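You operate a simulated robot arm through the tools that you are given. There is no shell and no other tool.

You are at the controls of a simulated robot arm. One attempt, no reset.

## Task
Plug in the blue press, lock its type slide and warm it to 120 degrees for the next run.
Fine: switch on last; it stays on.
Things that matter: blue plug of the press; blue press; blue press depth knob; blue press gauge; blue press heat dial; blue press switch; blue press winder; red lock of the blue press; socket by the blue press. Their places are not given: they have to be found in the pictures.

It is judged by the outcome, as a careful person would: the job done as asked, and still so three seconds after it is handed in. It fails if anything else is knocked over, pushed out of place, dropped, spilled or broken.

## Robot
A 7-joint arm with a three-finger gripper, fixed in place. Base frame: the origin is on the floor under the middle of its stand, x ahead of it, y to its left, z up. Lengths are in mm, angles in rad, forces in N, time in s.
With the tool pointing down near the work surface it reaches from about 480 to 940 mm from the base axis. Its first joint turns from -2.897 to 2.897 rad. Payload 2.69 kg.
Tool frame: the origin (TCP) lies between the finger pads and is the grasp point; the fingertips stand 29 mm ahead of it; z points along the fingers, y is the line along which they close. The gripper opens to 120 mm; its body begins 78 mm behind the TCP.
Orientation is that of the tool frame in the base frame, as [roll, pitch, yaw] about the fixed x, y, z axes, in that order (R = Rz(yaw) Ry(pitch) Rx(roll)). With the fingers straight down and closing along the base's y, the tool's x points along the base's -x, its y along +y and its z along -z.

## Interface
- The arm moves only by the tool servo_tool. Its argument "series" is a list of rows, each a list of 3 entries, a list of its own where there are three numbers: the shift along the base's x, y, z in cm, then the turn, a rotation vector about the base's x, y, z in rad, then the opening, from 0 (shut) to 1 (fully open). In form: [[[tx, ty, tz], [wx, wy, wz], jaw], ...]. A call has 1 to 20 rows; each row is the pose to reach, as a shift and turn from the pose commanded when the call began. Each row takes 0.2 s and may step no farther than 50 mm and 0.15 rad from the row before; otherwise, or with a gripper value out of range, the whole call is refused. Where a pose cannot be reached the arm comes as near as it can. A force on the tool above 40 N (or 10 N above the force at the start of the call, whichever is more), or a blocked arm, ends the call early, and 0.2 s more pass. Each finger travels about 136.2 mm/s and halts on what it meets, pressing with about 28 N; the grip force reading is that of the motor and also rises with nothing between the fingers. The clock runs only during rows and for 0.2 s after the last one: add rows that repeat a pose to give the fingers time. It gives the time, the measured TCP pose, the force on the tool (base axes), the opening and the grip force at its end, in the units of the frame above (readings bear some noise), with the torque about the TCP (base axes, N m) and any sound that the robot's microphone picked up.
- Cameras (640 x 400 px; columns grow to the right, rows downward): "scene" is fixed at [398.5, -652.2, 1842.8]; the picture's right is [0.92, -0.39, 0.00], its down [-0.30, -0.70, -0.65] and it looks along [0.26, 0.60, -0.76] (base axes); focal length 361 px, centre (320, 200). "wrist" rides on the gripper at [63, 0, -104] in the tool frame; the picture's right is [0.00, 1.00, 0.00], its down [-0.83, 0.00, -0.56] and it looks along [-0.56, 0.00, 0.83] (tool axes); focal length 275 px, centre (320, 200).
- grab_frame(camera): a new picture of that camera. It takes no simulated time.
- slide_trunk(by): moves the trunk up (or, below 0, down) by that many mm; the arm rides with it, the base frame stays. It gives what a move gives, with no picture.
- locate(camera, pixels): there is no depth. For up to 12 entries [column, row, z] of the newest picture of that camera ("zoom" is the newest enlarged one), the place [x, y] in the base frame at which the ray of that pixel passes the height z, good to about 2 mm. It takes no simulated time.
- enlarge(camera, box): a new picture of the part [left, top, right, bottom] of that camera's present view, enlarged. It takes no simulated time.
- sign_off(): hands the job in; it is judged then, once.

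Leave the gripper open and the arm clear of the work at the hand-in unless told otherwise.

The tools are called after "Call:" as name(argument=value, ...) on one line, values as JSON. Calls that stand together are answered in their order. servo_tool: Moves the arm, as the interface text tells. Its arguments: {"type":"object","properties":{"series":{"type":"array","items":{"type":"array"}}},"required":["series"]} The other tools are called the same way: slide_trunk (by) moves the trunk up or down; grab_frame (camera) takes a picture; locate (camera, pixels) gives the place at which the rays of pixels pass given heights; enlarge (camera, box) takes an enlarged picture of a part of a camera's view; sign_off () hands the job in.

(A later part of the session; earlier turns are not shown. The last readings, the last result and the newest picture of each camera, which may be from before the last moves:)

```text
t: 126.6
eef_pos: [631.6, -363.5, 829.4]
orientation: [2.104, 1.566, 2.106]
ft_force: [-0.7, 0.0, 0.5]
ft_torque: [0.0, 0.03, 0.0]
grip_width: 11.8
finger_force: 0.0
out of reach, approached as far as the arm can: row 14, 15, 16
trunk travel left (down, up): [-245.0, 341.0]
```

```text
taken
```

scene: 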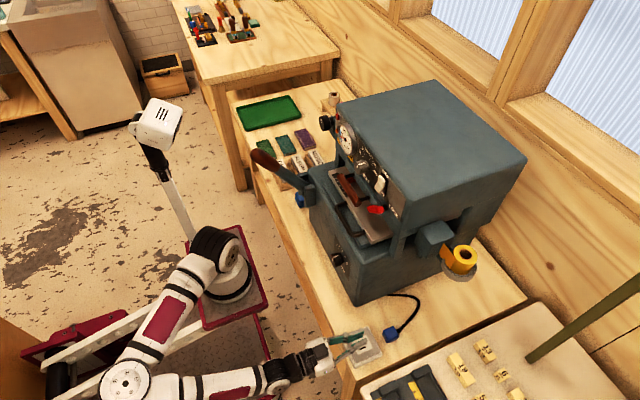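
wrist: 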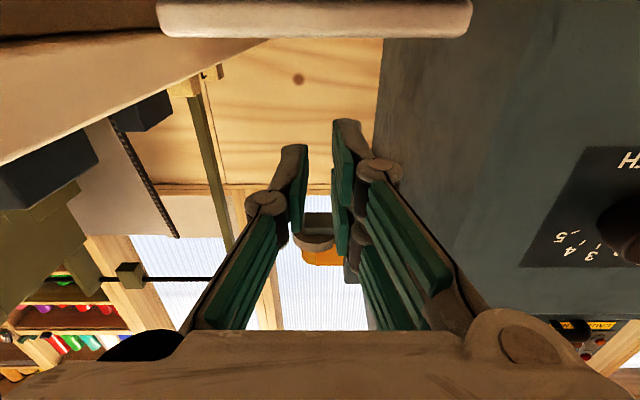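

The horizontal pose is reachable. I'll turn the tool back down and go above the plug, offset about +7 mm in x, so that it hangs lower than the fingers once turned upright.

Call:
servo_tool(series=[[[0, 0, 1], [0, 0.14, 0], 0.1], [[0, 0, 2], [0, 0.28, 0], 0.1], [[0, 0, 3], [0, 0.42, 0], 0.1], [[0, 0, 4], [0, 0.56, 0], 0.2], [[0, 0, 4.6], [0, 0.7, 0], 0.3], [[2, 0, 4.6], [0, 0.84, 0], 0.5], [[4, -0.1, 4.6], [0, 0.98, 0], 0.5], [[6, -0.2, 4.6], [0, 1.12, 0], 0.5], [[8, -0.3, 4.6], [0, 1.26, 0], 0.5], [[10, -0.4, 4.6], [0, 1.4, 0], 0.5], [[12.7, -0.5, 4.6], [0, 1.5, 0], 0.5], [[12.7, -0.5, 4.6], [0, 1.568, 0], 0.5], [[12.7, -0.5, 4.6], [0, 1.568, 0], 0.5]])

Call:
grab_frame(camera="wrist")

Call:
enlarge(camera="wrist", box=[270, 70, 370, 160])

```text
t: 129.4
eef_pos: [760.2, -369.1, 875.1]
orientation: [3.138, -0.002, 3.137]
ft_force: [-0.3, 0.0, -1.2]
ft_torque: [0.02, 0.01, -0.01]
grip_width: 60.2
finger_force: 0.0
trunk travel left (down, up): [-245.0, 341.0]
```

```text
taken
```

wrist: 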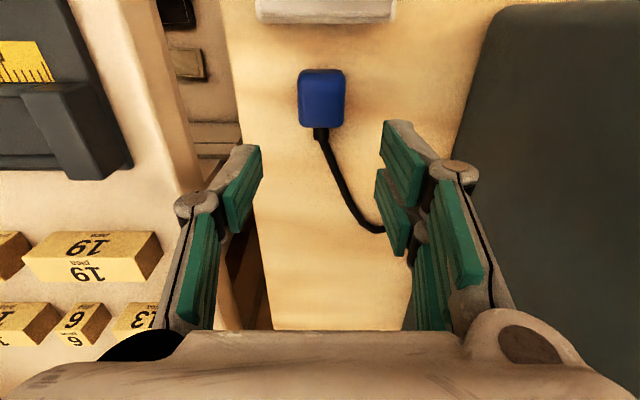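

```text
4.44 times, centred on (320, 115) of wrist
```

zoom: 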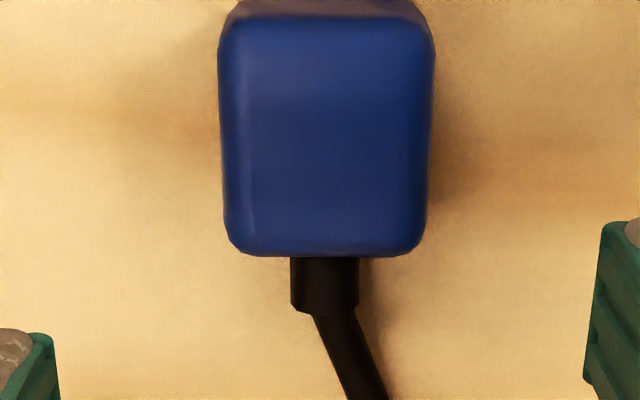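

The plug is 6.4 mm to -x of the TCP, as wanted. I'll descend and grip it.

Call:
servo_tool(series=[[[0.05, 0.1, -4.5], [0, 0, 0], 0.5], [[0.05, 0.1, -8.5], [0, 0, 0], 0.5], [[0.05, 0.1, -9.9], [0, 0, 0], 0.5], [[0.05, 0.1, -9.9], [0, 0, 0], 0.5], [[0.05, 0.1, -9.9], [0, 0, 0], 0], [[0.05, 0.1, -9.9], [0, 0, 0], 0], [[0.05, 0.1, -9.9], [0, 0, 0], 0], [[0.05, 0.1, -8.9], [0, 0, 0], 0], [[0.05, 0.1, -7.9], [0, 0, 0], 0], [[0.05, 0.1, -7.9], [0, 0, 0], 0]])

Call:
enlarge(camera="wrist", box=[240, 80, 400, 240])

```text
t: 131.6
eef_pos: [759.1, -368.7, 795.4]
orientation: [3.139, 0.001, 3.138]
ft_force: [0.1, 0.7, -1.1]
ft_torque: [0.04, -0.05, 0.02]
grip_width: 35.5
finger_force: 27.6
trunk travel left (down, up): [-245.0, 341.0]
```

```text
2.50 times, centred on (320, 160) of wrist
```

zoom: 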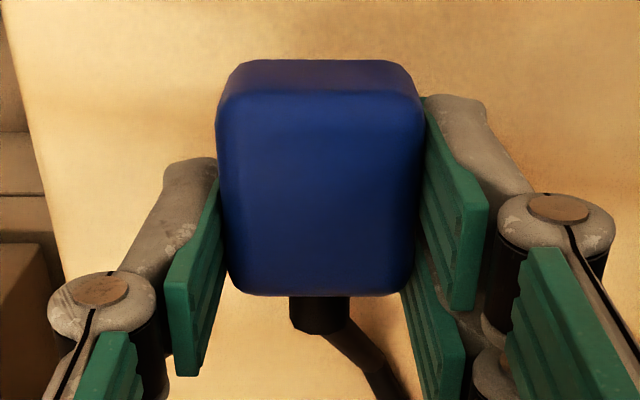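

Gripped, with the plug hanging 8.7 mm toward the camera side. I'll lift it and turn the tool horizontal so the plug stands upright (cable up) above the socket.

Call:
servo_tool(series=[[[0, 0, 4], [0, 0, 0], 0], [[0, 0, 8], [0, 0, 0], 0], [[-3, 0.1, 8.5], [0, -0.14, 0], 0], [[-6, 0.2, 8.5], [0, -0.28, 0], 0], [[-9, 0.3, 8.5], [0, -0.42, 0], 0], [[-12.25, 0.36, 8.5], [0, -0.56, 0], 0], [[-12.25, 0.36, 8.5], [0, -0.7, 0], 0], [[-12.25, 0.36, 8.5], [0, -0.84, 0], 0], [[-12.25, 0.36, 8.0], [0, -0.98, 0], 0], [[-12.25, 0.36, 7.5], [0, -1.12, 0], 0], [[-12.25, 0.36, 7.0], [0, -1.26, 0], 0], [[-12.25, 0.36, 6.0], [0, -1.4, 0], 0], [[-12.25, 0.36, 5.0], [0, -1.5, 0], 0], [[-12.25, 0.36, 4.5], [0, -1.57, 0], 0], [[-12.25, 0.36, 4.5], [0, -1.57, 0], 0]])

Call:
grab_frame(camera="wrist")

Call:
enlarge(camera="scene", box=[320, 300, 400, 370])

```text
t: 134.8
eef_pos: [636.0, -364.2, 840.7]
orientation: [1.852, 1.569, 1.855]
ft_force: [0.4, 0.1, -1.1]
ft_torque: [-0.01, 0.04, -0.01]
grip_width: 35.2
finger_force: 27.2
out of reach, approached as far as the arm can: row 12, 13, 14
trunk travel left (down, up): [-245.0, 341.0]
```

```text
taken
```

wrist: 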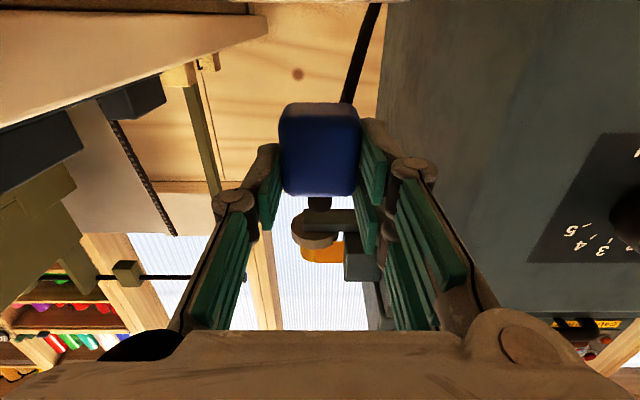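

```text
5.71 times, centred on (360, 335) of scene
```

zoom: 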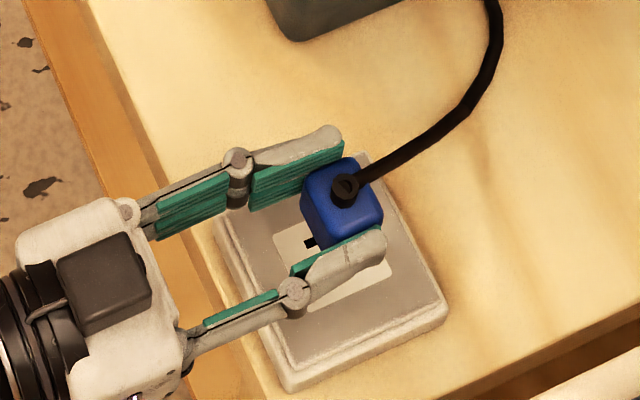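

The plug now stands upright above the socket. I'll check its horizontal position against the patch with the scene zoom.

Call:
locate(camera="zoom", pixels=[[342, 197, 851], [318, 178, 851], [365, 215, 851], [308, 240, 771], [285, 237, 771], [318, 312, 771], [392, 265, 771], [340, 205, 851]])

Call:
enlarge(camera="scene", box=[345, 315, 385, 360])

```text
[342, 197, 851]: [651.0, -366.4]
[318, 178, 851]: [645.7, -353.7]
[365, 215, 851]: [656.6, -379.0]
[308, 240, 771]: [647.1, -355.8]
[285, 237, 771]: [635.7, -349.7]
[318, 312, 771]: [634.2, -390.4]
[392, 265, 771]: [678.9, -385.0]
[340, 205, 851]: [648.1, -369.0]
```

```text
8.89 times, centred on (365, 338) of scene
```

zoom: 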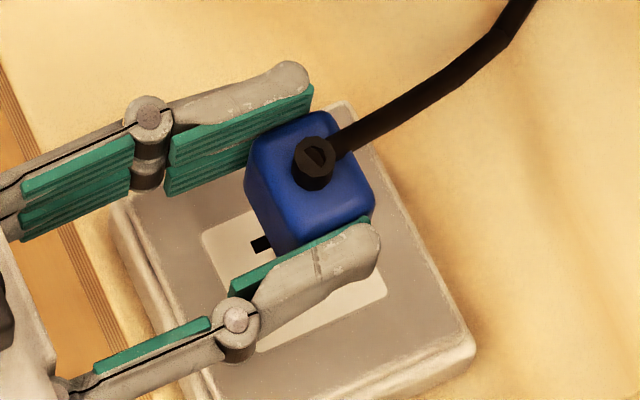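

The upright plug is within about 2 mm of the patch centre. I'll nudge +1 mm in x and lower it onto the socket slowly, listening for a click.

Call:
servo_tool(series=[[[0.1, 0, -1.5], [0, 0, 0], 0], [[0.1, 0, -3.0], [0, 0, 0], 0], [[0.1, 0, -3.6], [0, 0, 0], 0], [[0.1, 0, -3.9], [0, 0, 0], 0], [[0.1, 0, -4.1], [0, 0, 0], 0], [[0.1, 0, -4.3], [0, 0, 0], 0], [[0.1, 0, -4.4], [0, 0, 0], 0]])

Call:
enlarge(camera="scene", box=[345, 315, 385, 360])

Call:
grab_frame(camera="wrist")

```text
t: 136.4
eef_pos: [637.9, -364.2, 800.3]
orientation: [0.78, 1.569, 0.791]
ft_force: [-3.0, 1.9, 22.3]
ft_torque: [0.01, -0.54, 0.07]
grip_width: 35.5
finger_force: 28.2
trunk travel left (down, up): [-245.0, 341.0]
```

```text
8.89 times, centred on (365, 338) of scene
```

zoom: 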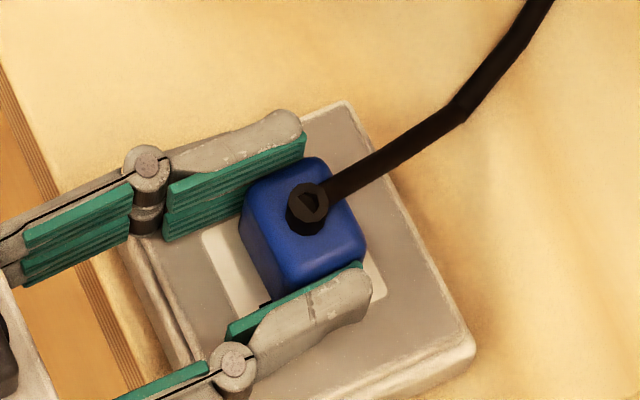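

```text
taken
```

wrist: 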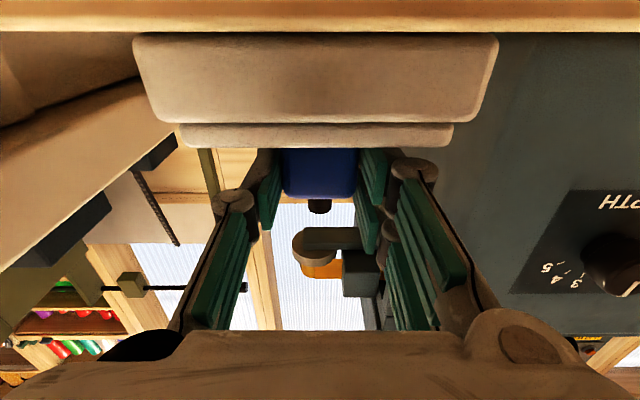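

Contact with 22 N, no click. I'll wiggle ±2–3 mm in x and y while pressing, watching for a drop or click.

Call:
servo_tool(series=[[[0.15, 0, 0.05], [0, 0, 0], 0], [[0.3, 0, 0.05], [0, 0, 0], 0], [[0.15, 0.15, 0.05], [0, 0, 0], 0], [[0, 0.25, 0.05], [0, 0, 0], 0], [[-0.15, 0.15, 0.05], [0, 0, 0], 0], [[-0.3, 0, 0.05], [0, 0, 0], 0], [[-0.15, -0.15, 0.05], [0, 0, 0], 0], [[0, -0.25, 0.05], [0, 0, 0], 0], [[0.15, -0.15, 0.05], [0, 0, 0], 0], [[0, 0, 0.05], [0, 0, 0], 0]])

Call:
enlarge(camera="scene", box=[345, 315, 385, 360])

```text
t: 138.6
eef_pos: [638.0, -365.2, 798.5]
orientation: [1.991, 1.568, 1.998]
ft_force: [3.9, -6.3, 19.5]
ft_torque: [-0.13, -0.7, -0.2]
grip_width: 35.3
finger_force: 27.5
trunk travel left (down, up): [-245.0, 341.0]
```

```text
8.89 times, centred on (365, 338) of scene
```

zoom: 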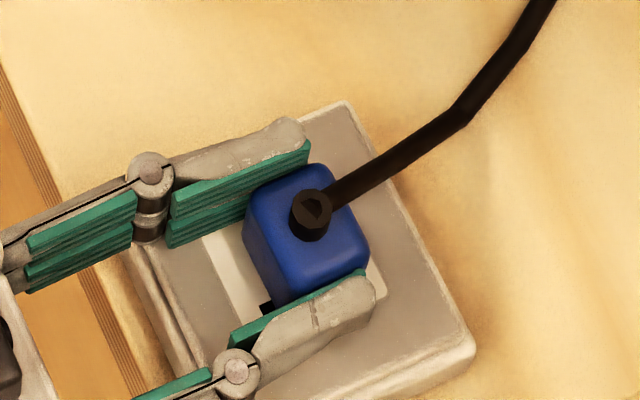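

No drop or click in this orientation either. I'll open the jaw just slightly to see whether the upright plug stays or seats by itself.

Call:
servo_tool(series=[[[0, 0, 0.15], [0, 0, 0], 0], [[0, 0, 0.15], [0, 0, 0], 0.32], [[0, 0, 0.15], [0, 0, 0], 0.36], [[0, 0, 0.15], [0, 0, 0], 0.36], [[0, 0, 0.15], [0, 0, 0], 0.36]])

Call:
enlarge(camera="scene", box=[345, 315, 385, 360])

Call:
enlarge(camera="wrist", box=[220, 100, 420, 240])

```text
t: 139.8
eef_pos: [638.3, -364.5, 798.4]
orientation: [2.174, 1.565, 2.182]
ft_force: [1.3, -0.1, -0.4]
ft_torque: [-0.03, -0.02, 0.03]
grip_width: 43.2
finger_force: 0.1
trunk travel left (down, up): [-245.0, 341.0]
```

```text
8.89 times, centred on (365, 338) of scene
```

zoom: 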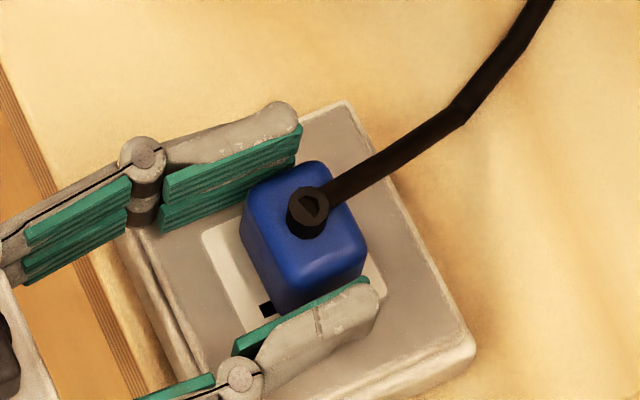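

```text
2.86 times, centred on (320, 170) of wrist
```

zoom: 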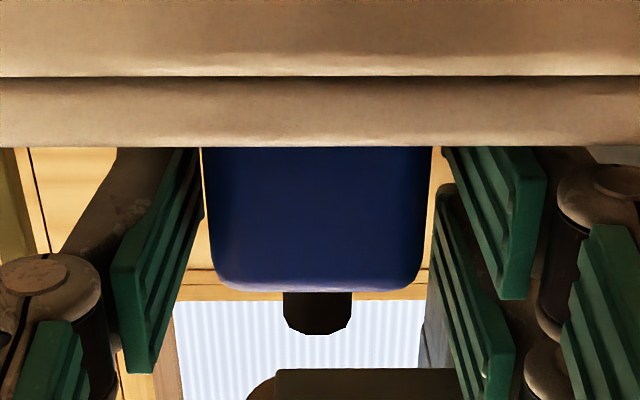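

It stands upright by itself. I'll nudge it sideways with one finger (about 3 mm) to feel whether it is held.

Call:
servo_tool(series=[[[0, 0.3, 0], [0, 0, 0], 0.36], [[0, 0.5, 0], [0, 0, 0], 0.36], [[0, 0.7, 0], [0, 0, 0], 0.36], [[0, 0.7, 0], [0, 0, 0], 0.36]])

Call:
enlarge(camera="scene", box=[345, 315, 385, 360])

```text
t: 140.8
eef_pos: [634.7, -362.2, 800.8]
orientation: [2.119, 1.566, 2.128]
ft_force: [0.1, -0.9, -0.4]
ft_torque: [0.01, 0.04, 0.01]
grip_width: 43.0
finger_force: 0.1
out of reach, approached as far as the arm can: row 1, 2, 3, 4
trunk travel left (down, up): [-245.0, 341.0]
```

```text
8.89 times, centred on (365, 338) of scene
```

zoom: 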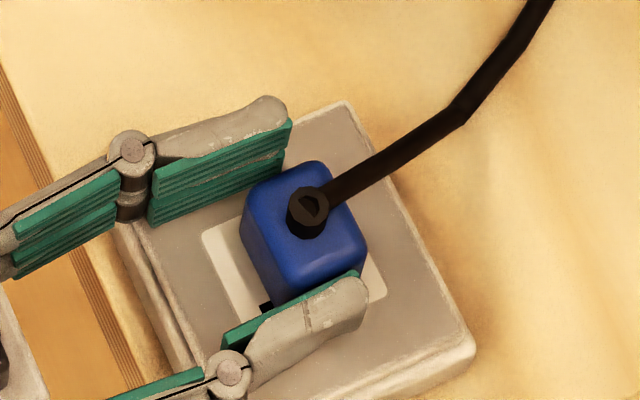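

This corner of the workspace is too tight for a clean nudge test, and upright the plug doesn't even cover the slots (one slot end shows at (268,308)). I'll re-grip it, lift, and turn it flat again; then scan it along x and y on the plate while pressing, in case the seat is off-centre.

Call:
servo_tool(series=[[[0.2, -0.3, 0], [0, 0, 0], 0.36], [[0.2, -0.3, 0], [0, 0, 0], 0], [[0.2, -0.3, 0], [0, 0, 0], 0], [[0.2, -0.3, 0], [0, 0, 0], 0], [[0.2, -0.3, 1.5], [0, 0, 0], 0], [[0.2, -0.3, 3.5], [0, 0, 0], 0], [[0.2, -0.3, 5.5], [0, 0.12, 0], 0], [[0.2, -0.3, 6.5], [0, 0.26, 0], 0], [[0.2, -0.3, 7.0], [0, 0.4, 0], 0], [[0.2, -0.3, 7.0], [0, 0.54, 0], 0], [[0.5, -0.3, 7.0], [0, 0.68, 0], 0], [[1.0, -0.3, 7.0], [0, 0.82, 0], 0], [[1.5, -0.3, 7.0], [0, 0.96, 0], 0], [[2.0, -0.3, 7.0], [0, 1.1, 0], 0], [[2.5, -0.3, 7.0], [0, 1.24, 0], 0], [[3.0, -0.3, 7.0], [0, 1.38, 0], 0], [[3.5, -0.3, 7.0], [0, 1.5, 0], 0], [[3.5, -0.3, 7.0], [0, 1.567, 0], 0], [[3.5, -0.3, 7.0], [0, 1.567, 0], 0]])

Call:
enlarge(camera="wrist", box=[220, 20, 420, 220])

```text
t: 144.8
eef_pos: [669.8, -365.1, 871.7]
orientation: [3.14, 0.001, 3.138]
ft_force: [-0.5, -0.4, -0.7]
ft_torque: [-0.01, 0.03, 0.01]
grip_width: 35.4
finger_force: 28.1
trunk travel left (down, up): [-245.0, 341.0]
```

```text
2.00 times, centred on (320, 120) of wrist
```

zoom: 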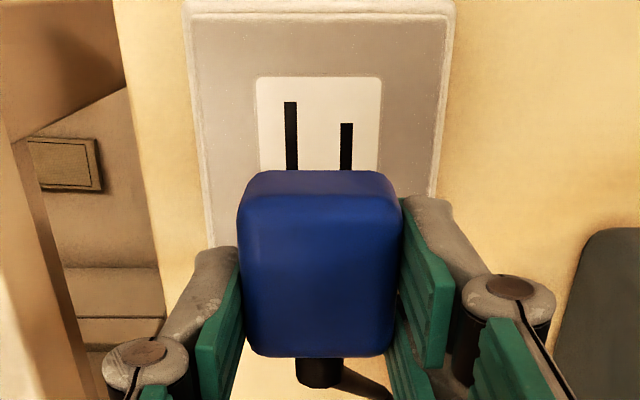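

Plug in hand, flat again; the patch centre is 8 mm nearer in x. I'll set it down lightly at the centre.

Call:
servo_tool(series=[[[-0.8, -0.03, -2], [0, 0, 0], 0], [[-0.8, -0.03, -4.5], [0, 0, 0], 0], [[-0.8, -0.03, -6.0], [0, 0, 0], 0], [[-0.8, -0.03, -6.4], [0, 0, 0], 0], [[-0.8, -0.03, -6.6], [0, 0, 0], 0], [[-0.8, -0.03, -6.8], [0, 0, 0], 0], [[-0.8, -0.03, -6.9], [0, 0, 0], 0], [[-0.8, -0.03, -6.9], [0, 0, 0], 0]])

Call:
enlarge(camera="wrist", box=[220, 20, 420, 220])

```text
t: 146.6
eef_pos: [663.7, -364.5, 802.1]
orientation: [3.14, 0.004, 3.138]
ft_force: [4.7, 1.2, 22.2]
ft_torque: [0.02, -0.16, -0.04]
grip_width: 35.5
finger_force: 28.0
trunk travel left (down, up): [-245.0, 341.0]
```

```text
2.00 times, centred on (320, 120) of wrist
```

zoom: 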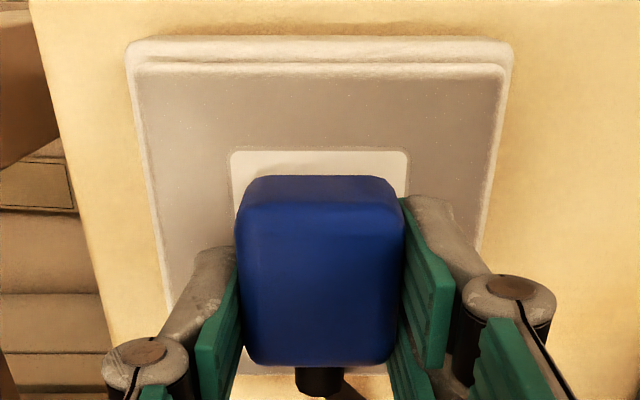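

Seated at centre with 22 N. Now a light scan: ±10 mm in x (pressing gently), listening for a click.

Call:
servo_tool(series=[[[0, 0, 0.12], [0, 0, 0], 0], [[0.25, 0, 0.12], [0, 0, 0], 0], [[0.5, 0, 0.12], [0, 0, 0], 0], [[0.75, 0, 0.12], [0, 0, 0], 0], [[1.0, 0, 0.12], [0, 0, 0], 0], [[0.75, 0, 0.1], [0, 0, 0], 0], [[0.5, 0, 0.1], [0, 0, 0], 0], [[0.25, 0, 0.1], [0, 0, 0], 0], [[0, 0, 0.1], [0, 0, 0], 0], [[-0.25, 0, 0.1], [0, 0, 0], 0], [[-0.5, 0, 0.1], [0, 0, 0], 0], [[-0.75, 0, 0.1], [0, 0, 0], 0], [[-1.0, 0, 0.1], [0, 0, 0], 0], [[-0.75, 0, 0.08], [0, 0, 0], 0], [[-0.5, 0, 0.08], [0, 0, 0], 0], [[-0.25, 0, 0.08], [0, 0, 0], 0], [[0, 0, 0.08], [0, 0, 0], 0]])

Call:
enlarge(camera="wrist", box=[220, 20, 420, 220])

```text
t: 150.2
eef_pos: [663.7, -366.7, 802.1]
orientation: [3.141, 0.002, 3.14]
ft_force: [-0.2, -0.1, -0.3]
ft_torque: [0.0, 0.02, 0.03]
grip_width: 35.2
finger_force: 28.0
trunk travel left (down, up): [-245.0, 341.0]
```

```text
2.00 times, centred on (320, 120) of wrist
```

zoom: 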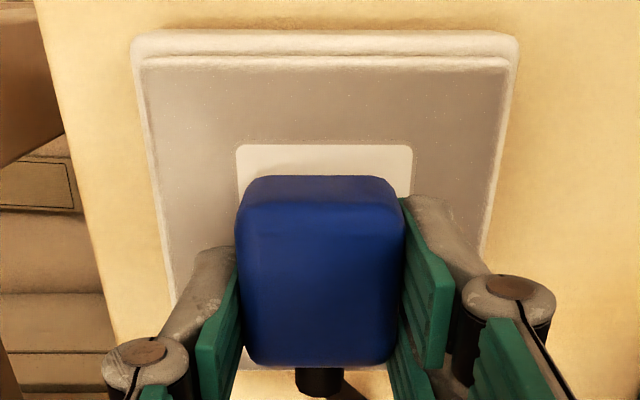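

No click at any x. I'll lift and try the plug turned 90° (cable toward the press, +y): rotating the tool +1.57 rad about z.

Call:
servo_tool(series=[[[0, 0, 2.5], [0, 0, 0], 0], [[0, 0, 5.0], [0, 0, 0.1], 0], [[0, 0, 5.0], [0, 0, 0.24], 0], [[0, 0, 5.0], [0, 0, 0.38], 0], [[0, 0, 5.0], [0, 0, 0.52], 0], [[0, 0, 5.0], [0, 0, 0.66], 0], [[0, 0, 5.0], [0, 0, 0.8], 0], [[0, 0, 5.0], [0, 0, 0.94], 0], [[-0.3, 0.3, 5.0], [0, 0, 1.08], 0], [[-0.5, 0.5, 5.0], [0, 0, 1.22], 0], [[-0.8, 0.8, 5.0], [0, 0, 1.36], 0], [[-0.8, 0.8, 5.0], [0, 0, 1.5], 0], [[-0.8, 0.8, 5.0], [0, 0, 1.571], 0], [[-0.8, 0.8, 5.0], [0, 0, 1.571], 0]])

Call:
grab_frame(camera="wrist")

Call:
enlarge(camera="scene", box=[330, 300, 410, 370])

```text
t: 153.2
eef_pos: [654.8, -356.7, 852.4]
orientation: [3.14, 0.003, -1.573]
ft_force: [0.1, 0.3, -0.6]
ft_torque: [0.0, 0.01, -0.01]
grip_width: 35.2
finger_force: 28.2
trunk travel left (down, up): [-245.0, 341.0]
```

```text
taken
```

wrist: 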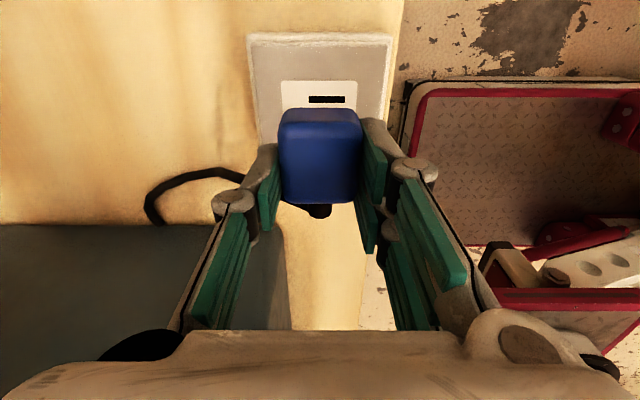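

```text
5.71 times, centred on (370, 335) of scene
```

zoom: 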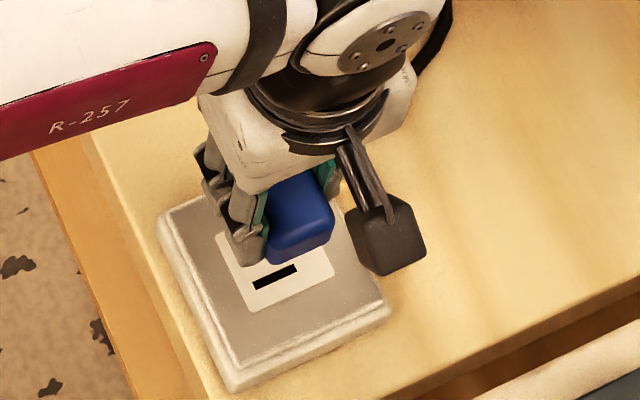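

Aligned over the patch with the cable toward the press. I'll lower and press, listening.

Call:
servo_tool(series=[[[0, 0, -2.5], [0, 0, 0], 0], [[0, 0, -4.5], [0, 0, 0], 0], [[0, 0, -4.9], [0, 0, 0], 0], [[0, 0, -5.1], [0, 0, 0], 0], [[0, 0, -5.3], [0, 0, 0], 0], [[0, 0, -5.45], [0, 0, 0], 0], [[0.1, 0, -5.45], [0, 0, 0], 0], [[-0.1, 0, -5.45], [0, 0, 0], 0], [[0, 0.15, -5.45], [0, 0, 0], 0], [[0, -0.15, -5.45], [0, 0, 0], 0], [[0, 0, -5.45], [0, 0, 0], 0]])

Call:
enlarge(camera="scene", box=[340, 310, 400, 365])

```text
t: 155.5
eef_pos: [654.5, -358.5, 800.1]
orientation: [3.138, 0.002, -1.572]
ft_force: [-8.0, 4.3, 16.4]
ft_torque: [0.02, 0.06, 0.01]
grip_width: 35.4
finger_force: 28.0
trunk travel left (down, up): [-245.0, 341.0]
stopped in row 11: the force on the tool passed its limit at 41 N (the readings are from after the stop); the commanded pose is now the measured one
```

```text
7.27 times, centred on (370, 338) of scene
```

zoom: 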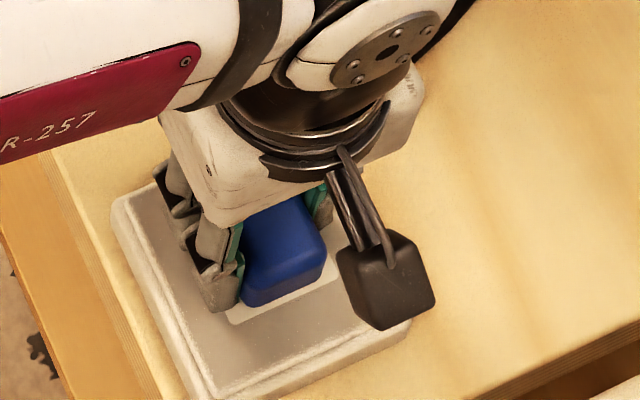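

No click this way either (41 N). I'll turn it back to the original heading and then try pressing harder on its top, stepping the force up over several calls. First lift and turn back.

Call:
servo_tool(series=[[[0, 0, 2.5], [0, 0, 0], 0], [[0, 0, 5.0], [0, 0, -0.1], 0], [[0, 0, 5.0], [0, 0, -0.24], 0], [[0, 0, 5.0], [0, 0, -0.38], 0], [[0, 0, 5.0], [0, 0, -0.52], 0], [[0.3, -0.2, 5.0], [0, 0, -0.66], 0], [[0.5, -0.4, 5.0], [0, 0, -0.8], 0], [[0.7, -0.6, 5.0], [0, 0, -0.94], 0], [[0.88, -0.65, 5.0], [0, 0, -1.08], 0], [[0.88, -0.65, 5.0], [0, 0, -1.22], 0], [[0.88, -0.65, 5.0], [0, 0, -1.36], 0], [[0.88, -0.65, 5.0], [0, 0, -1.5], 0], [[0.88, -0.65, 5.0], [0, 0, -1.571], 0], [[0.88, -0.65, 5.0], [0, 0, -1.571], 0]])

Call:
enlarge(camera="wrist", box=[220, 20, 420, 220])

```text
t: 158.5
eef_pos: [665.7, -365.4, 848.8]
orientation: [3.14, 0.003, 3.138]
ft_force: [0.0, -0.5, -0.6]
ft_torque: [0.02, 0.0, 0.02]
grip_width: 35.2
finger_force: 28.0
trunk travel left (down, up): [-245.0, 341.0]
```

```text
2.00 times, centred on (320, 120) of wrist
```

zoom: 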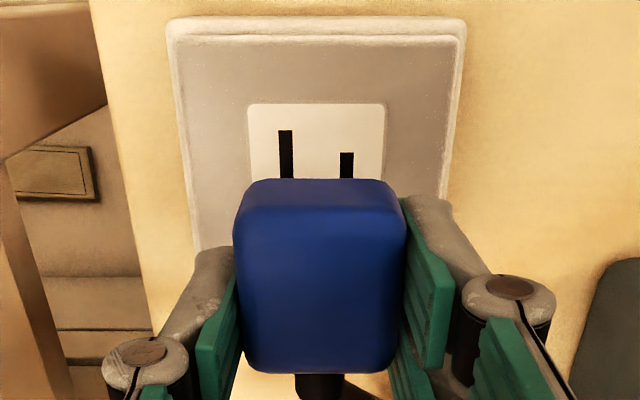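

I'll set the plug down 4 mm nearer in x and 1.2 mm to -y, i.e. centred, then release and rise.

Call:
servo_tool(series=[[[-0.4, -0.12, -2], [0, 0, 0], 0], [[-0.4, -0.12, -4], [0, 0, 0], 0], [[-0.4, -0.12, -4.5], [0, 0, 0], 0], [[-0.4, -0.12, -4.7], [0, 0, 0], 0], [[-0.4, -0.12, -4.75], [0, 0, 0], 0.2], [[-0.4, -0.12, -4.75], [0, 0, 0], 0.5], [[-0.4, -0.12, -4.7], [0, 0, 0], 0.5], [[-0.4, -0.12, -2], [0, 0, 0], 0.5], [[-0.4, -0.12, 0.5], [0, 0, 0], 0.5], [[-0.4, -0.12, 0.5], [0, 0, 0], 0.5]])

Call:
enlarge(camera="wrist", box=[220, 20, 420, 220])

```text
t: 160.7
eef_pos: [661.9, -363.2, 853.7]
orientation: [3.138, 0.005, 3.139]
ft_force: [-0.4, -0.3, 0.3]
ft_torque: [-0.01, 0.01, 0.0]
grip_width: 60.0
finger_force: 0.1
trunk travel left (down, up): [-245.0, 341.0]
```

```text
2.00 times, centred on (320, 120) of wrist
```

zoom: 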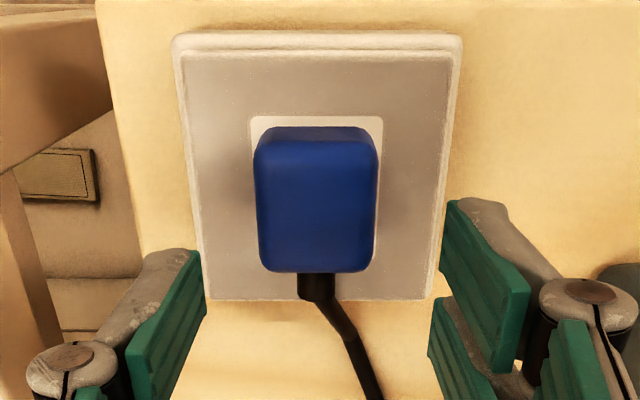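

Centred to within 0.8 mm. Now press on its top with shut fingers, first to about 30–35 N.

Call:
servo_tool(series=[[[-0.4, -0.1, 0], [0, 0, 0], 0.1], [[-0.78, -0.1, 0], [0, 0, 0], 0], [[-0.78, -0.1, -1.0], [0, 0, 0], 0], [[-0.78, -0.1, -2.0], [0, 0, 0], 0], [[-0.78, -0.1, -2.4], [0, 0, 0], 0], [[-0.78, -0.1, -2.6], [0, 0, 0], 0], [[-0.78, -0.1, -2.75], [0, 0, 0], 0], [[-0.78, -0.1, -2.85], [0, 0, 0], 0], [[-0.78, -0.1, -2.9], [0, 0, 0], 0]])

```text
t: 162.7
eef_pos: [655.5, -366.2, 828.1]
orientation: [-3.14, 0.01, 3.14]
ft_force: [-5.7, 4.0, 16.0]
ft_torque: [0.12, 0.27, -0.06]
grip_width: 6.0
finger_force: 27.9
trunk travel left (down, up): [-245.0, 341.0]
heard: snap
stopped in row 9: the force on the tool passed its limit at 42 N (the readings are from after the stop); the commanded pose is now the measured one
```

Heard a "snap" at 42 N. I'll rise and look at the plug.

Call:
servo_tool(series=[[[0, 0, 2.5], [0, 0, 0], 0], [[0, 0, 5.0], [0, 0, 0], 0.2], [[4.0, 0, 6.0], [0, 0, 0], 0.4], [[4.0, 0, 6.0], [0, 0, 0], 0.4]])

Call:
enlarge(camera="wrist", box=[240, 0, 400, 120])

Call:
enlarge(camera="scene", box=[345, 320, 390, 360])

```text
t: 163.7
eef_pos: [695.1, -365.2, 886.1]
orientation: [-3.141, 0.008, 3.139]
ft_force: [-0.5, 0.4, 1.0]
ft_torque: [0.02, 0.01, 0.03]
grip_width: 47.7
finger_force: 0.1
trunk travel left (down, up): [-245.0, 341.0]
```

```text
3.33 times, centred on (320, 60) of wrist
```

zoom: 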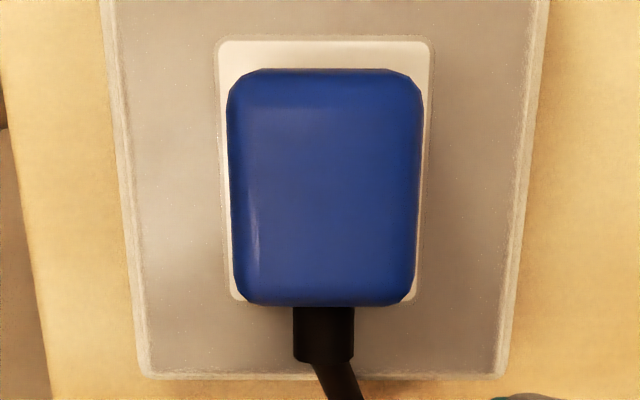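

```text
10.00 times, centred on (368, 340) of scene
```

zoom: 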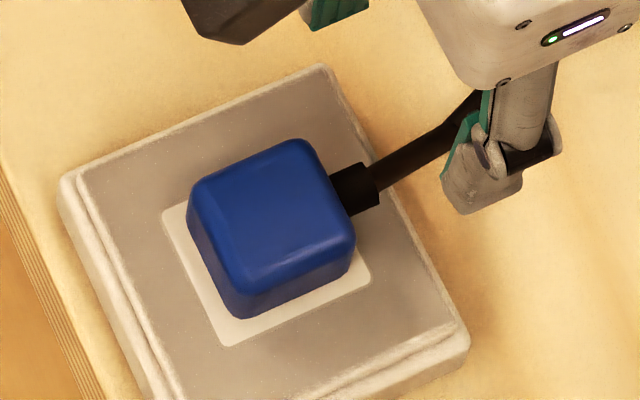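

The plug is flat, exactly centred on the patch, and the snap at 42 N means it has now seated. Since good contacts make a sound here, I'll re-check the lock, which made none: I'll go back to the panel with the tool horizontal and push the lever further.

Call:
servo_tool(series=[[[-5, 0, 4], [0, 0, 0], 0.2], [[-9.5, 0, 6], [0, 0, 0], 0], [[-12.5, 0, 8], [0, 0, 0], 0], [[-14.5, 0, 11.5], [0, -0.07, 0], 0], [[-14.5, 0, 16], [0, -0.21, 0], 0], [[-14.5, 0, 20.5], [0, -0.35, 0], 0], [[-14.5, 0, 25], [0, -0.49, 0], 0], [[-14.5, 3, 28], [0, -0.63, 0], 0], [[-14.5, 6.5, 30], [0, -0.77, 0], 0], [[-13.5, 10, 32], [0, -0.91, 0], 0], [[-11.5, 13.5, 33], [0, -1.05, 0], 0], [[-9.5, 17, 33], [0, -1.19, 0], 0], [[-7.5, 20, 32], [0, -1.33, 0], 0], [[-5.5, 21, 31], [0, -1.47, 0], 0], [[-4.0, 21, 30], [0, -1.57, 0], 0], [[-4.0, 21, 30], [0, -1.57, 0], 0]])

Call:
grab_frame(camera="wrist")

Call:
enlarge(camera="scene", box=[310, 130, 410, 220])

```text
refused: row 1 steps farther than a row can; nothing moved
```

```text
taken
```

wrist: 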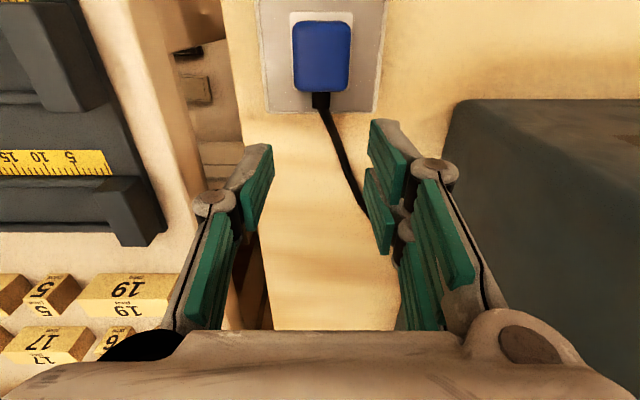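

```text
4.44 times, centred on (360, 175) of scene
```

zoom: 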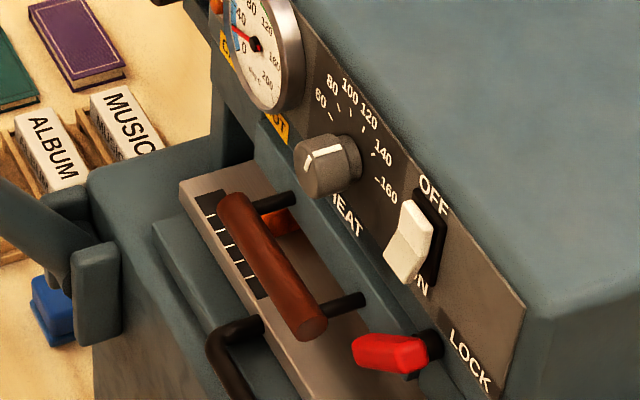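

The first row exceeded the step; I'll split it and repeat.

Call:
servo_tool(series=[[[-3, 0, 3], [0, 0, 0], 0.2], [[-6.5, 0, 5.5], [0, 0, 0], 0], [[-10, 0, 7], [0, 0, 0], 0], [[-13, 0, 9], [0, 0, 0], 0], [[-14.5, 0, 12], [0, -0.07, 0], 0], [[-14.5, 0, 16], [0, -0.21, 0], 0], [[-14.5, 0, 20.5], [0, -0.35, 0], 0], [[-14.5, 0, 25], [0, -0.49, 0], 0], [[-14.5, 3, 28], [0, -0.63, 0], 0], [[-14.5, 6.5, 30], [0, -0.77, 0], 0], [[-13.5, 10, 32], [0, -0.91, 0], 0], [[-11.5, 13.5, 33], [0, -1.05, 0], 0], [[-9.5, 17, 33], [0, -1.19, 0], 0], [[-7.5, 20, 32], [0, -1.33, 0], 0], [[-5.5, 21, 31], [0, -1.47, 0], 0], [[-4.0, 21, 30], [0, -1.57, 0], 0], [[-4.0, 21, 30], [0, -1.57, 0], 0]])

Call:
grab_frame(camera="wrist")

Call:
enlarge(camera="scene", box=[310, 130, 410, 220])

```text
t: 167.3
eef_pos: [654.8, -155.9, 1186.0]
orientation: [0.217, 1.564, 0.218]
ft_force: [-0.9, 0.3, -0.4]
ft_torque: [0.0, -0.02, 0.02]
grip_width: 0.1
finger_force: 28.1
trunk travel left (down, up): [-245.0, 341.0]
```

```text
taken
```

wrist: 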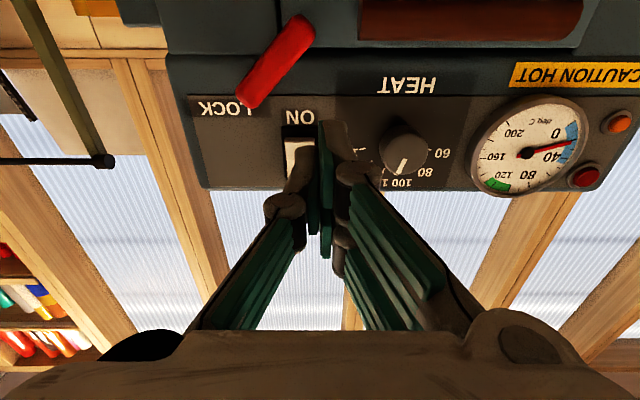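

```text
4.44 times, centred on (360, 175) of scene
```

zoom: 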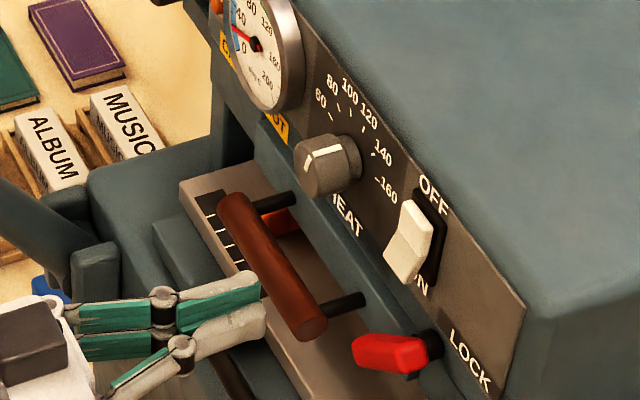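

Clear view: lever at 45° (245,100)–(310,22). I'll advance with the tips to x≈750 at y≈-157, z≈1178, between the lever and the brown handle's end, above both.

Call:
servo_tool(series=[[[0, -0.1, -0.6], [0, 0, 0], 0], [[2.5, -0.1, -0.8], [0, 0, 0], 0], [[5.0, -0.1, -0.8], [0, 0, 0], 0], [[6.2, -0.1, -0.8], [0, 0, 0], 0], [[6.6, -0.1, -0.8], [0, 0, 0], 0], [[6.6, -0.1, -0.8], [0, 0, 0], 0]])

Call:
grab_frame(camera="wrist")

Call:
enlarge(camera="scene", box=[330, 150, 410, 230])

```text
t: 168.7
eef_pos: [722.4, -157.1, 1177.9]
orientation: [0.252, 1.561, 0.252]
ft_force: [-0.7, 0.2, 0.3]
ft_torque: [0.0, -0.01, 0.02]
grip_width: 0.0
finger_force: 28.3
trunk travel left (down, up): [-245.0, 341.0]
```

```text
taken
```

wrist: 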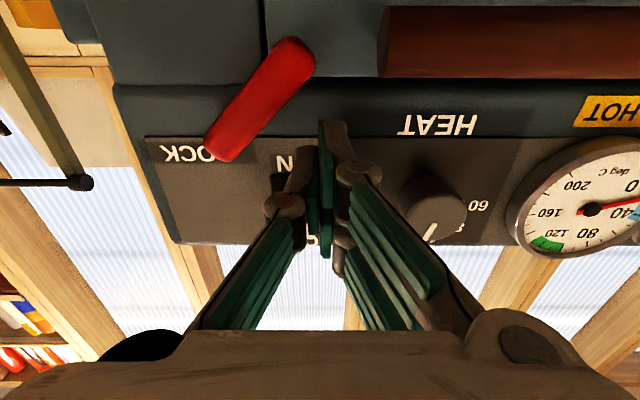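

```text
5.00 times, centred on (370, 190) of scene
```

zoom: 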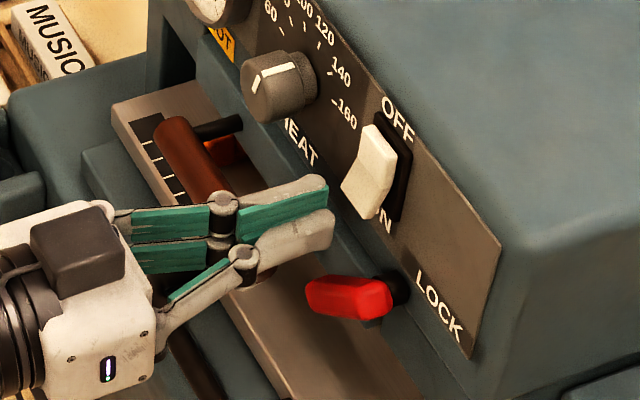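

In place. I'll push down, then toward -y along the arc, with the tips deep enough (x≈751) to bear on the lever.

Call:
servo_tool(series=[[[0, 0, -0.9], [0, 0, 0], 0], [[0, 0, -1.5], [0, 0, 0], 0], [[0, 0, -2.0], [0, 0, 0], 0], [[0, 0, -2.5], [0, 0, 0], 0], [[0, 0, -2.9], [0, 0, 0], 0], [[0, -0.2, -3.3], [0, 0, 0], 0], [[0, -0.4, -3.6], [0, 0, 0], 0], [[0, -0.7, -3.9], [0, 0, 0], 0], [[0, -0.7, -3.9], [0, 0, 0], 0]])

Call:
grab_frame(camera="wrist")

Call:
enlarge(camera="scene", box=[330, 150, 410, 230])

```text
t: 170.1
eef_pos: [721.2, -156.2, 1153.5]
orientation: [-0.258, 1.544, -0.253]
ft_force: [1.0, 12.9, 11.9]
ft_torque: [0.25, -0.3, 0.24]
grip_width: 0.0
finger_force: 28.3
trunk travel left (down, up): [-245.0, 341.0]
stopped in row 7: the force on the tool passed its limit at 45 N (the readings are from after the stop); the commanded pose is now the measured one
```

```text
taken
```

wrist: 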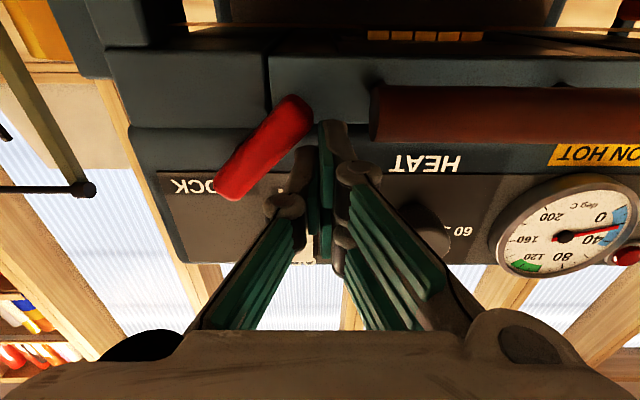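

```text
5.00 times, centred on (370, 190) of scene
```

zoom: 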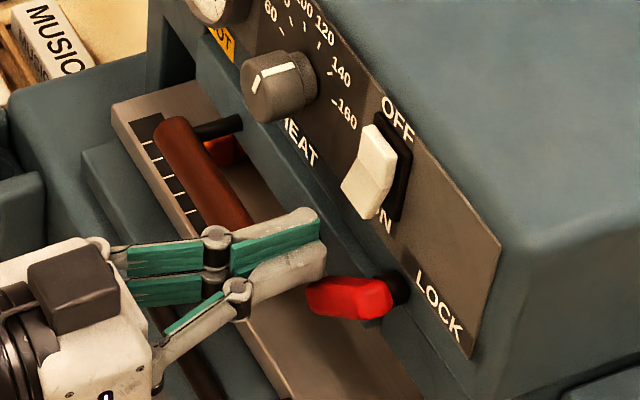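

Now the contact was clean: reaction (0, 12.9, 11.9) N, exactly along the lever's 45° normal, and it didn't budge at 45 N — a hard stop downward. To be sure the lock isn't the other way, I'll test whether the lever can go above horizontal by pressing its short tail down from above. First move round to (690,-222,1215).

Call:
servo_tool(series=[[[0, 0.2, 1.5], [0, 0, 0], 0], [[-1.5, 0, 3.5], [0, 0, 0], 0], [[-3.0, -1.5, 5.5], [0, 0.01, 0], 0], [[-3.0, -5.0, 6.2], [0, 0.01, 0], 0], [[-3.0, -6.6, 6.2], [0, 0.01, 0], 0], [[-3.0, -6.6, 6.2], [0, 0.01, 0], 0]])

Call:
grab_frame(camera="wrist")

```text
t: 171.5
eef_pos: [691.7, -222.7, 1213.6]
orientation: [-0.357, 1.56, -0.352]
ft_force: [0.2, -0.1, -0.9]
ft_torque: [0.0, -0.02, -0.02]
grip_width: 0.0
finger_force: 28.1
trunk travel left (down, up): [-245.0, 341.0]
```

```text
taken
```

wrist: 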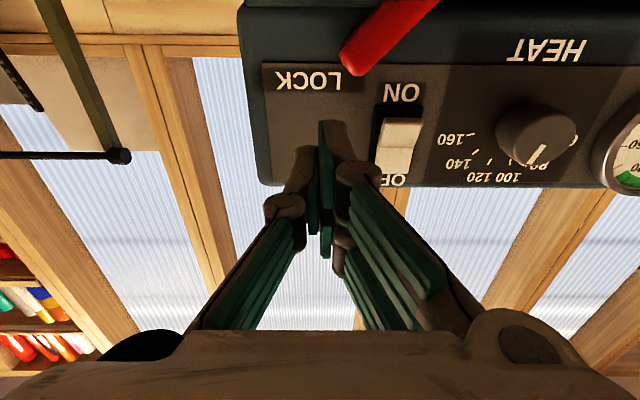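

The tail is at about y≈-205, z≈1170. I'll advance and press it down gently from above.

Call:
servo_tool(series=[[[1.5, 0, 0], [0, 0, 0], 0], [[2.9, 0, 0], [0, 0, 0], 0], [[2.9, 0, -0.7], [0, 0, 0], 0], [[2.9, 0, -1.2], [0, 0, 0], 0], [[2.9, 0, -1.6], [0, 0, 0], 0], [[2.9, 0, -2.0], [0, 0, 0], 0], [[2.9, 0, -2.4], [0, 0, 0], 0], [[2.9, 0, -2.4], [0, 0, 0], 0]])

Call:
grab_frame(camera="wrist")

Call:
enlarge(camera="scene", box=[330, 150, 410, 230])

```text
t: 173.3
eef_pos: [720.9, -225.2, 1192.1]
orientation: [-0.306, 1.558, -0.304]
ft_force: [2.2, -1.5, 3.1]
ft_torque: [0.01, -0.07, -0.02]
grip_width: 0.0
finger_force: 27.5
trunk travel left (down, up): [-245.0, 341.0]
```

```text
taken
```

wrist: 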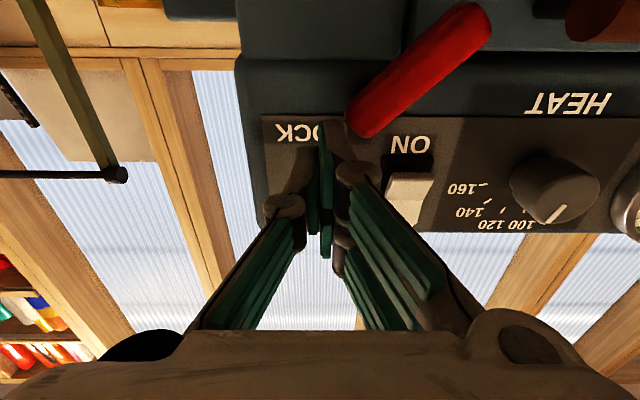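

```text
5.00 times, centred on (370, 190) of scene
```

zoom: 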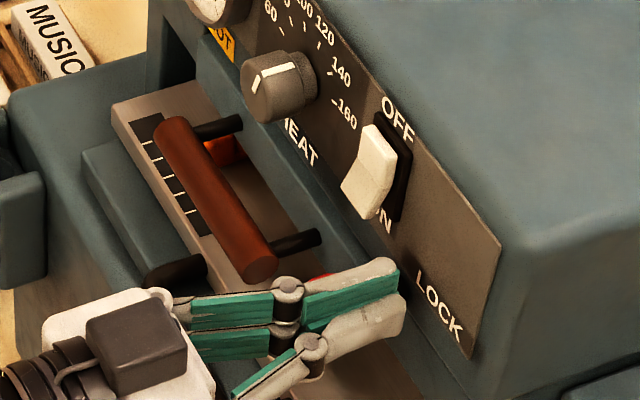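

Just touching. I'll press the tail down a further 15 mm in small steps.

Call:
servo_tool(series=[[[0, 0.15, -0.3], [0, 0, 0], 0], [[0, 0.15, -0.6], [0, 0, 0], 0], [[0, 0.15, -0.9], [0, 0, 0], 0], [[0, 0.15, -1.2], [0, 0, 0], 0], [[0, 0.15, -1.5], [0, 0, 0], 0], [[0, 0.15, -1.5], [0, 0, 0], 0]])

Call:
grab_frame(camera="wrist")

```text
t: 174.7
eef_pos: [718.7, -225.9, 1176.9]
orientation: [-0.167, 1.555, -0.167]
ft_force: [5.4, -23.5, 12.0]
ft_torque: [-0.12, -0.34, -0.55]
grip_width: 0.0
finger_force: 28.2
trunk travel left (down, up): [-245.0, 341.0]
```

```text
taken
```

wrist: 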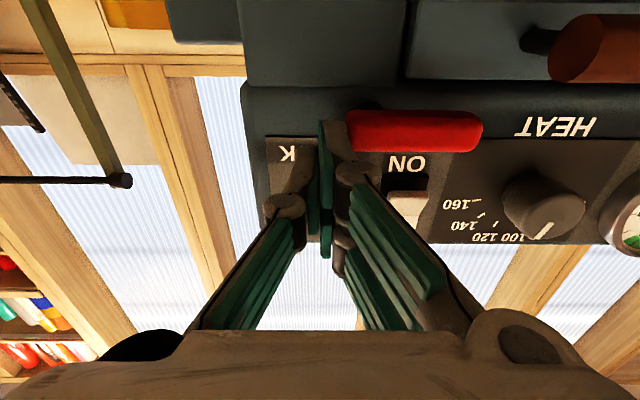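

The lever is back at horizontal. I'll raise, shift 5 mm further onto the tail and press again to see if it can go past horizontal.

Call:
servo_tool(series=[[[0, -0.3, 0.5], [0, 0, 0], 0], [[0, -0.2, 2.5], [0, 0, 0], 0], [[0, 0.5, 2.5], [0, 0, 0], 0], [[0, 0.5, 1.8], [0, 0, 0], 0], [[0, 0.5, 1.4], [0, 0, 0], 0], [[0, 0.5, 1.1], [0, 0, 0], 0], [[0, 0.5, 0.8], [0, 0, 0], 0], [[0, 0.5, 0.6], [0, 0, 0], 0]])

Call:
grab_frame(camera="wrist")

```text
t: 176.1
eef_pos: [718.5, -225.8, 1188.6]
orientation: [-0.037, 1.549, -0.049]
ft_force: [-0.9, -10.4, 1.6]
ft_torque: [-0.23, 0.01, -0.21]
grip_width: 0.1
finger_force: 28.5
trunk travel left (down, up): [-245.0, 341.0]
stopped in row 7: the force on the tool passed its limit at 41 N (the readings are from after the stop); the commanded pose is now the measured one
```

```text
taken
```

wrist: 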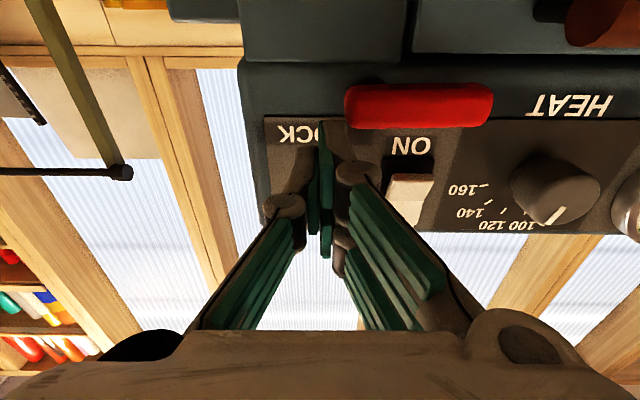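

It will not go above horizontal (41 N, hard stop), so the lever's travel is exactly from horizontal to 45° down: locked is the down position. I'll bring the fingers back over its free end and push it down to the stop again.

Call:
servo_tool(series=[[[0, -0.3, 1.0], [0, 0, 0], 0], [[-3.0, -0.3, 1.5], [0, 0, 0], 0], [[-3.0, 3.0, 1.5], [0, 0, 0], 0], [[-3.0, 6.9, 1.2], [0, 0, 0], 0], [[-1.0, 6.9, 1.2], [0, 0, 0], 0], [[0.3, 6.9, 1.2], [0, 0, 0], 0], [[0.3, 6.9, 0.4], [0, 0, 0], 0], [[0.3, 6.9, -0.4], [0, 0, 0], 0], [[0.3, 6.9, -1.2], [0, 0, 0], 0], [[0.3, 6.9, -1.8], [0, 0, 0], 0], [[0.3, 6.9, -2.4], [0, 0, 0], 0], [[0.3, 6.9, -2.4], [0, 0, 0], 0]])

Call:
grab_frame(camera="wrist")

Call:
enlarge(camera="scene", box=[330, 150, 410, 230])

```text
t: 178.7
eef_pos: [722.3, -153.7, 1165.4]
orientation: [-0.099, 1.553, -0.105]
ft_force: [0.0, -0.5, 0.1]
ft_torque: [0.01, 0.0, 0.01]
grip_width: 0.1
finger_force: 28.0
trunk travel left (down, up): [-245.0, 341.0]
```

```text
taken
```

wrist: 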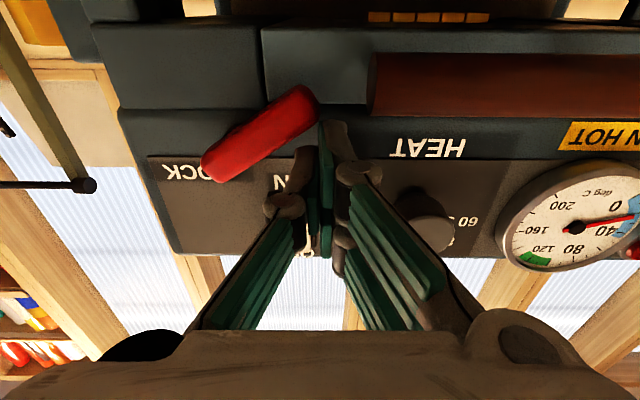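

```text
5.00 times, centred on (370, 190) of scene
```

zoom: 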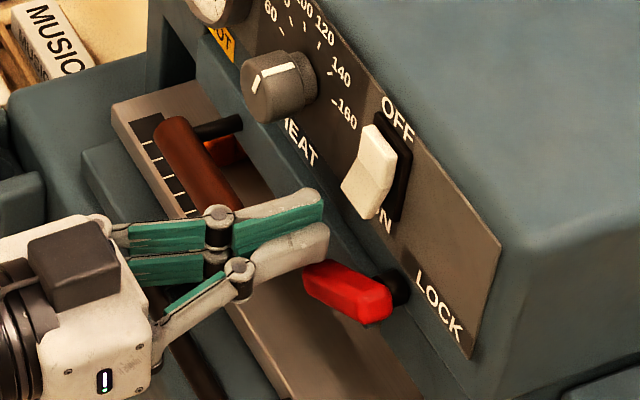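

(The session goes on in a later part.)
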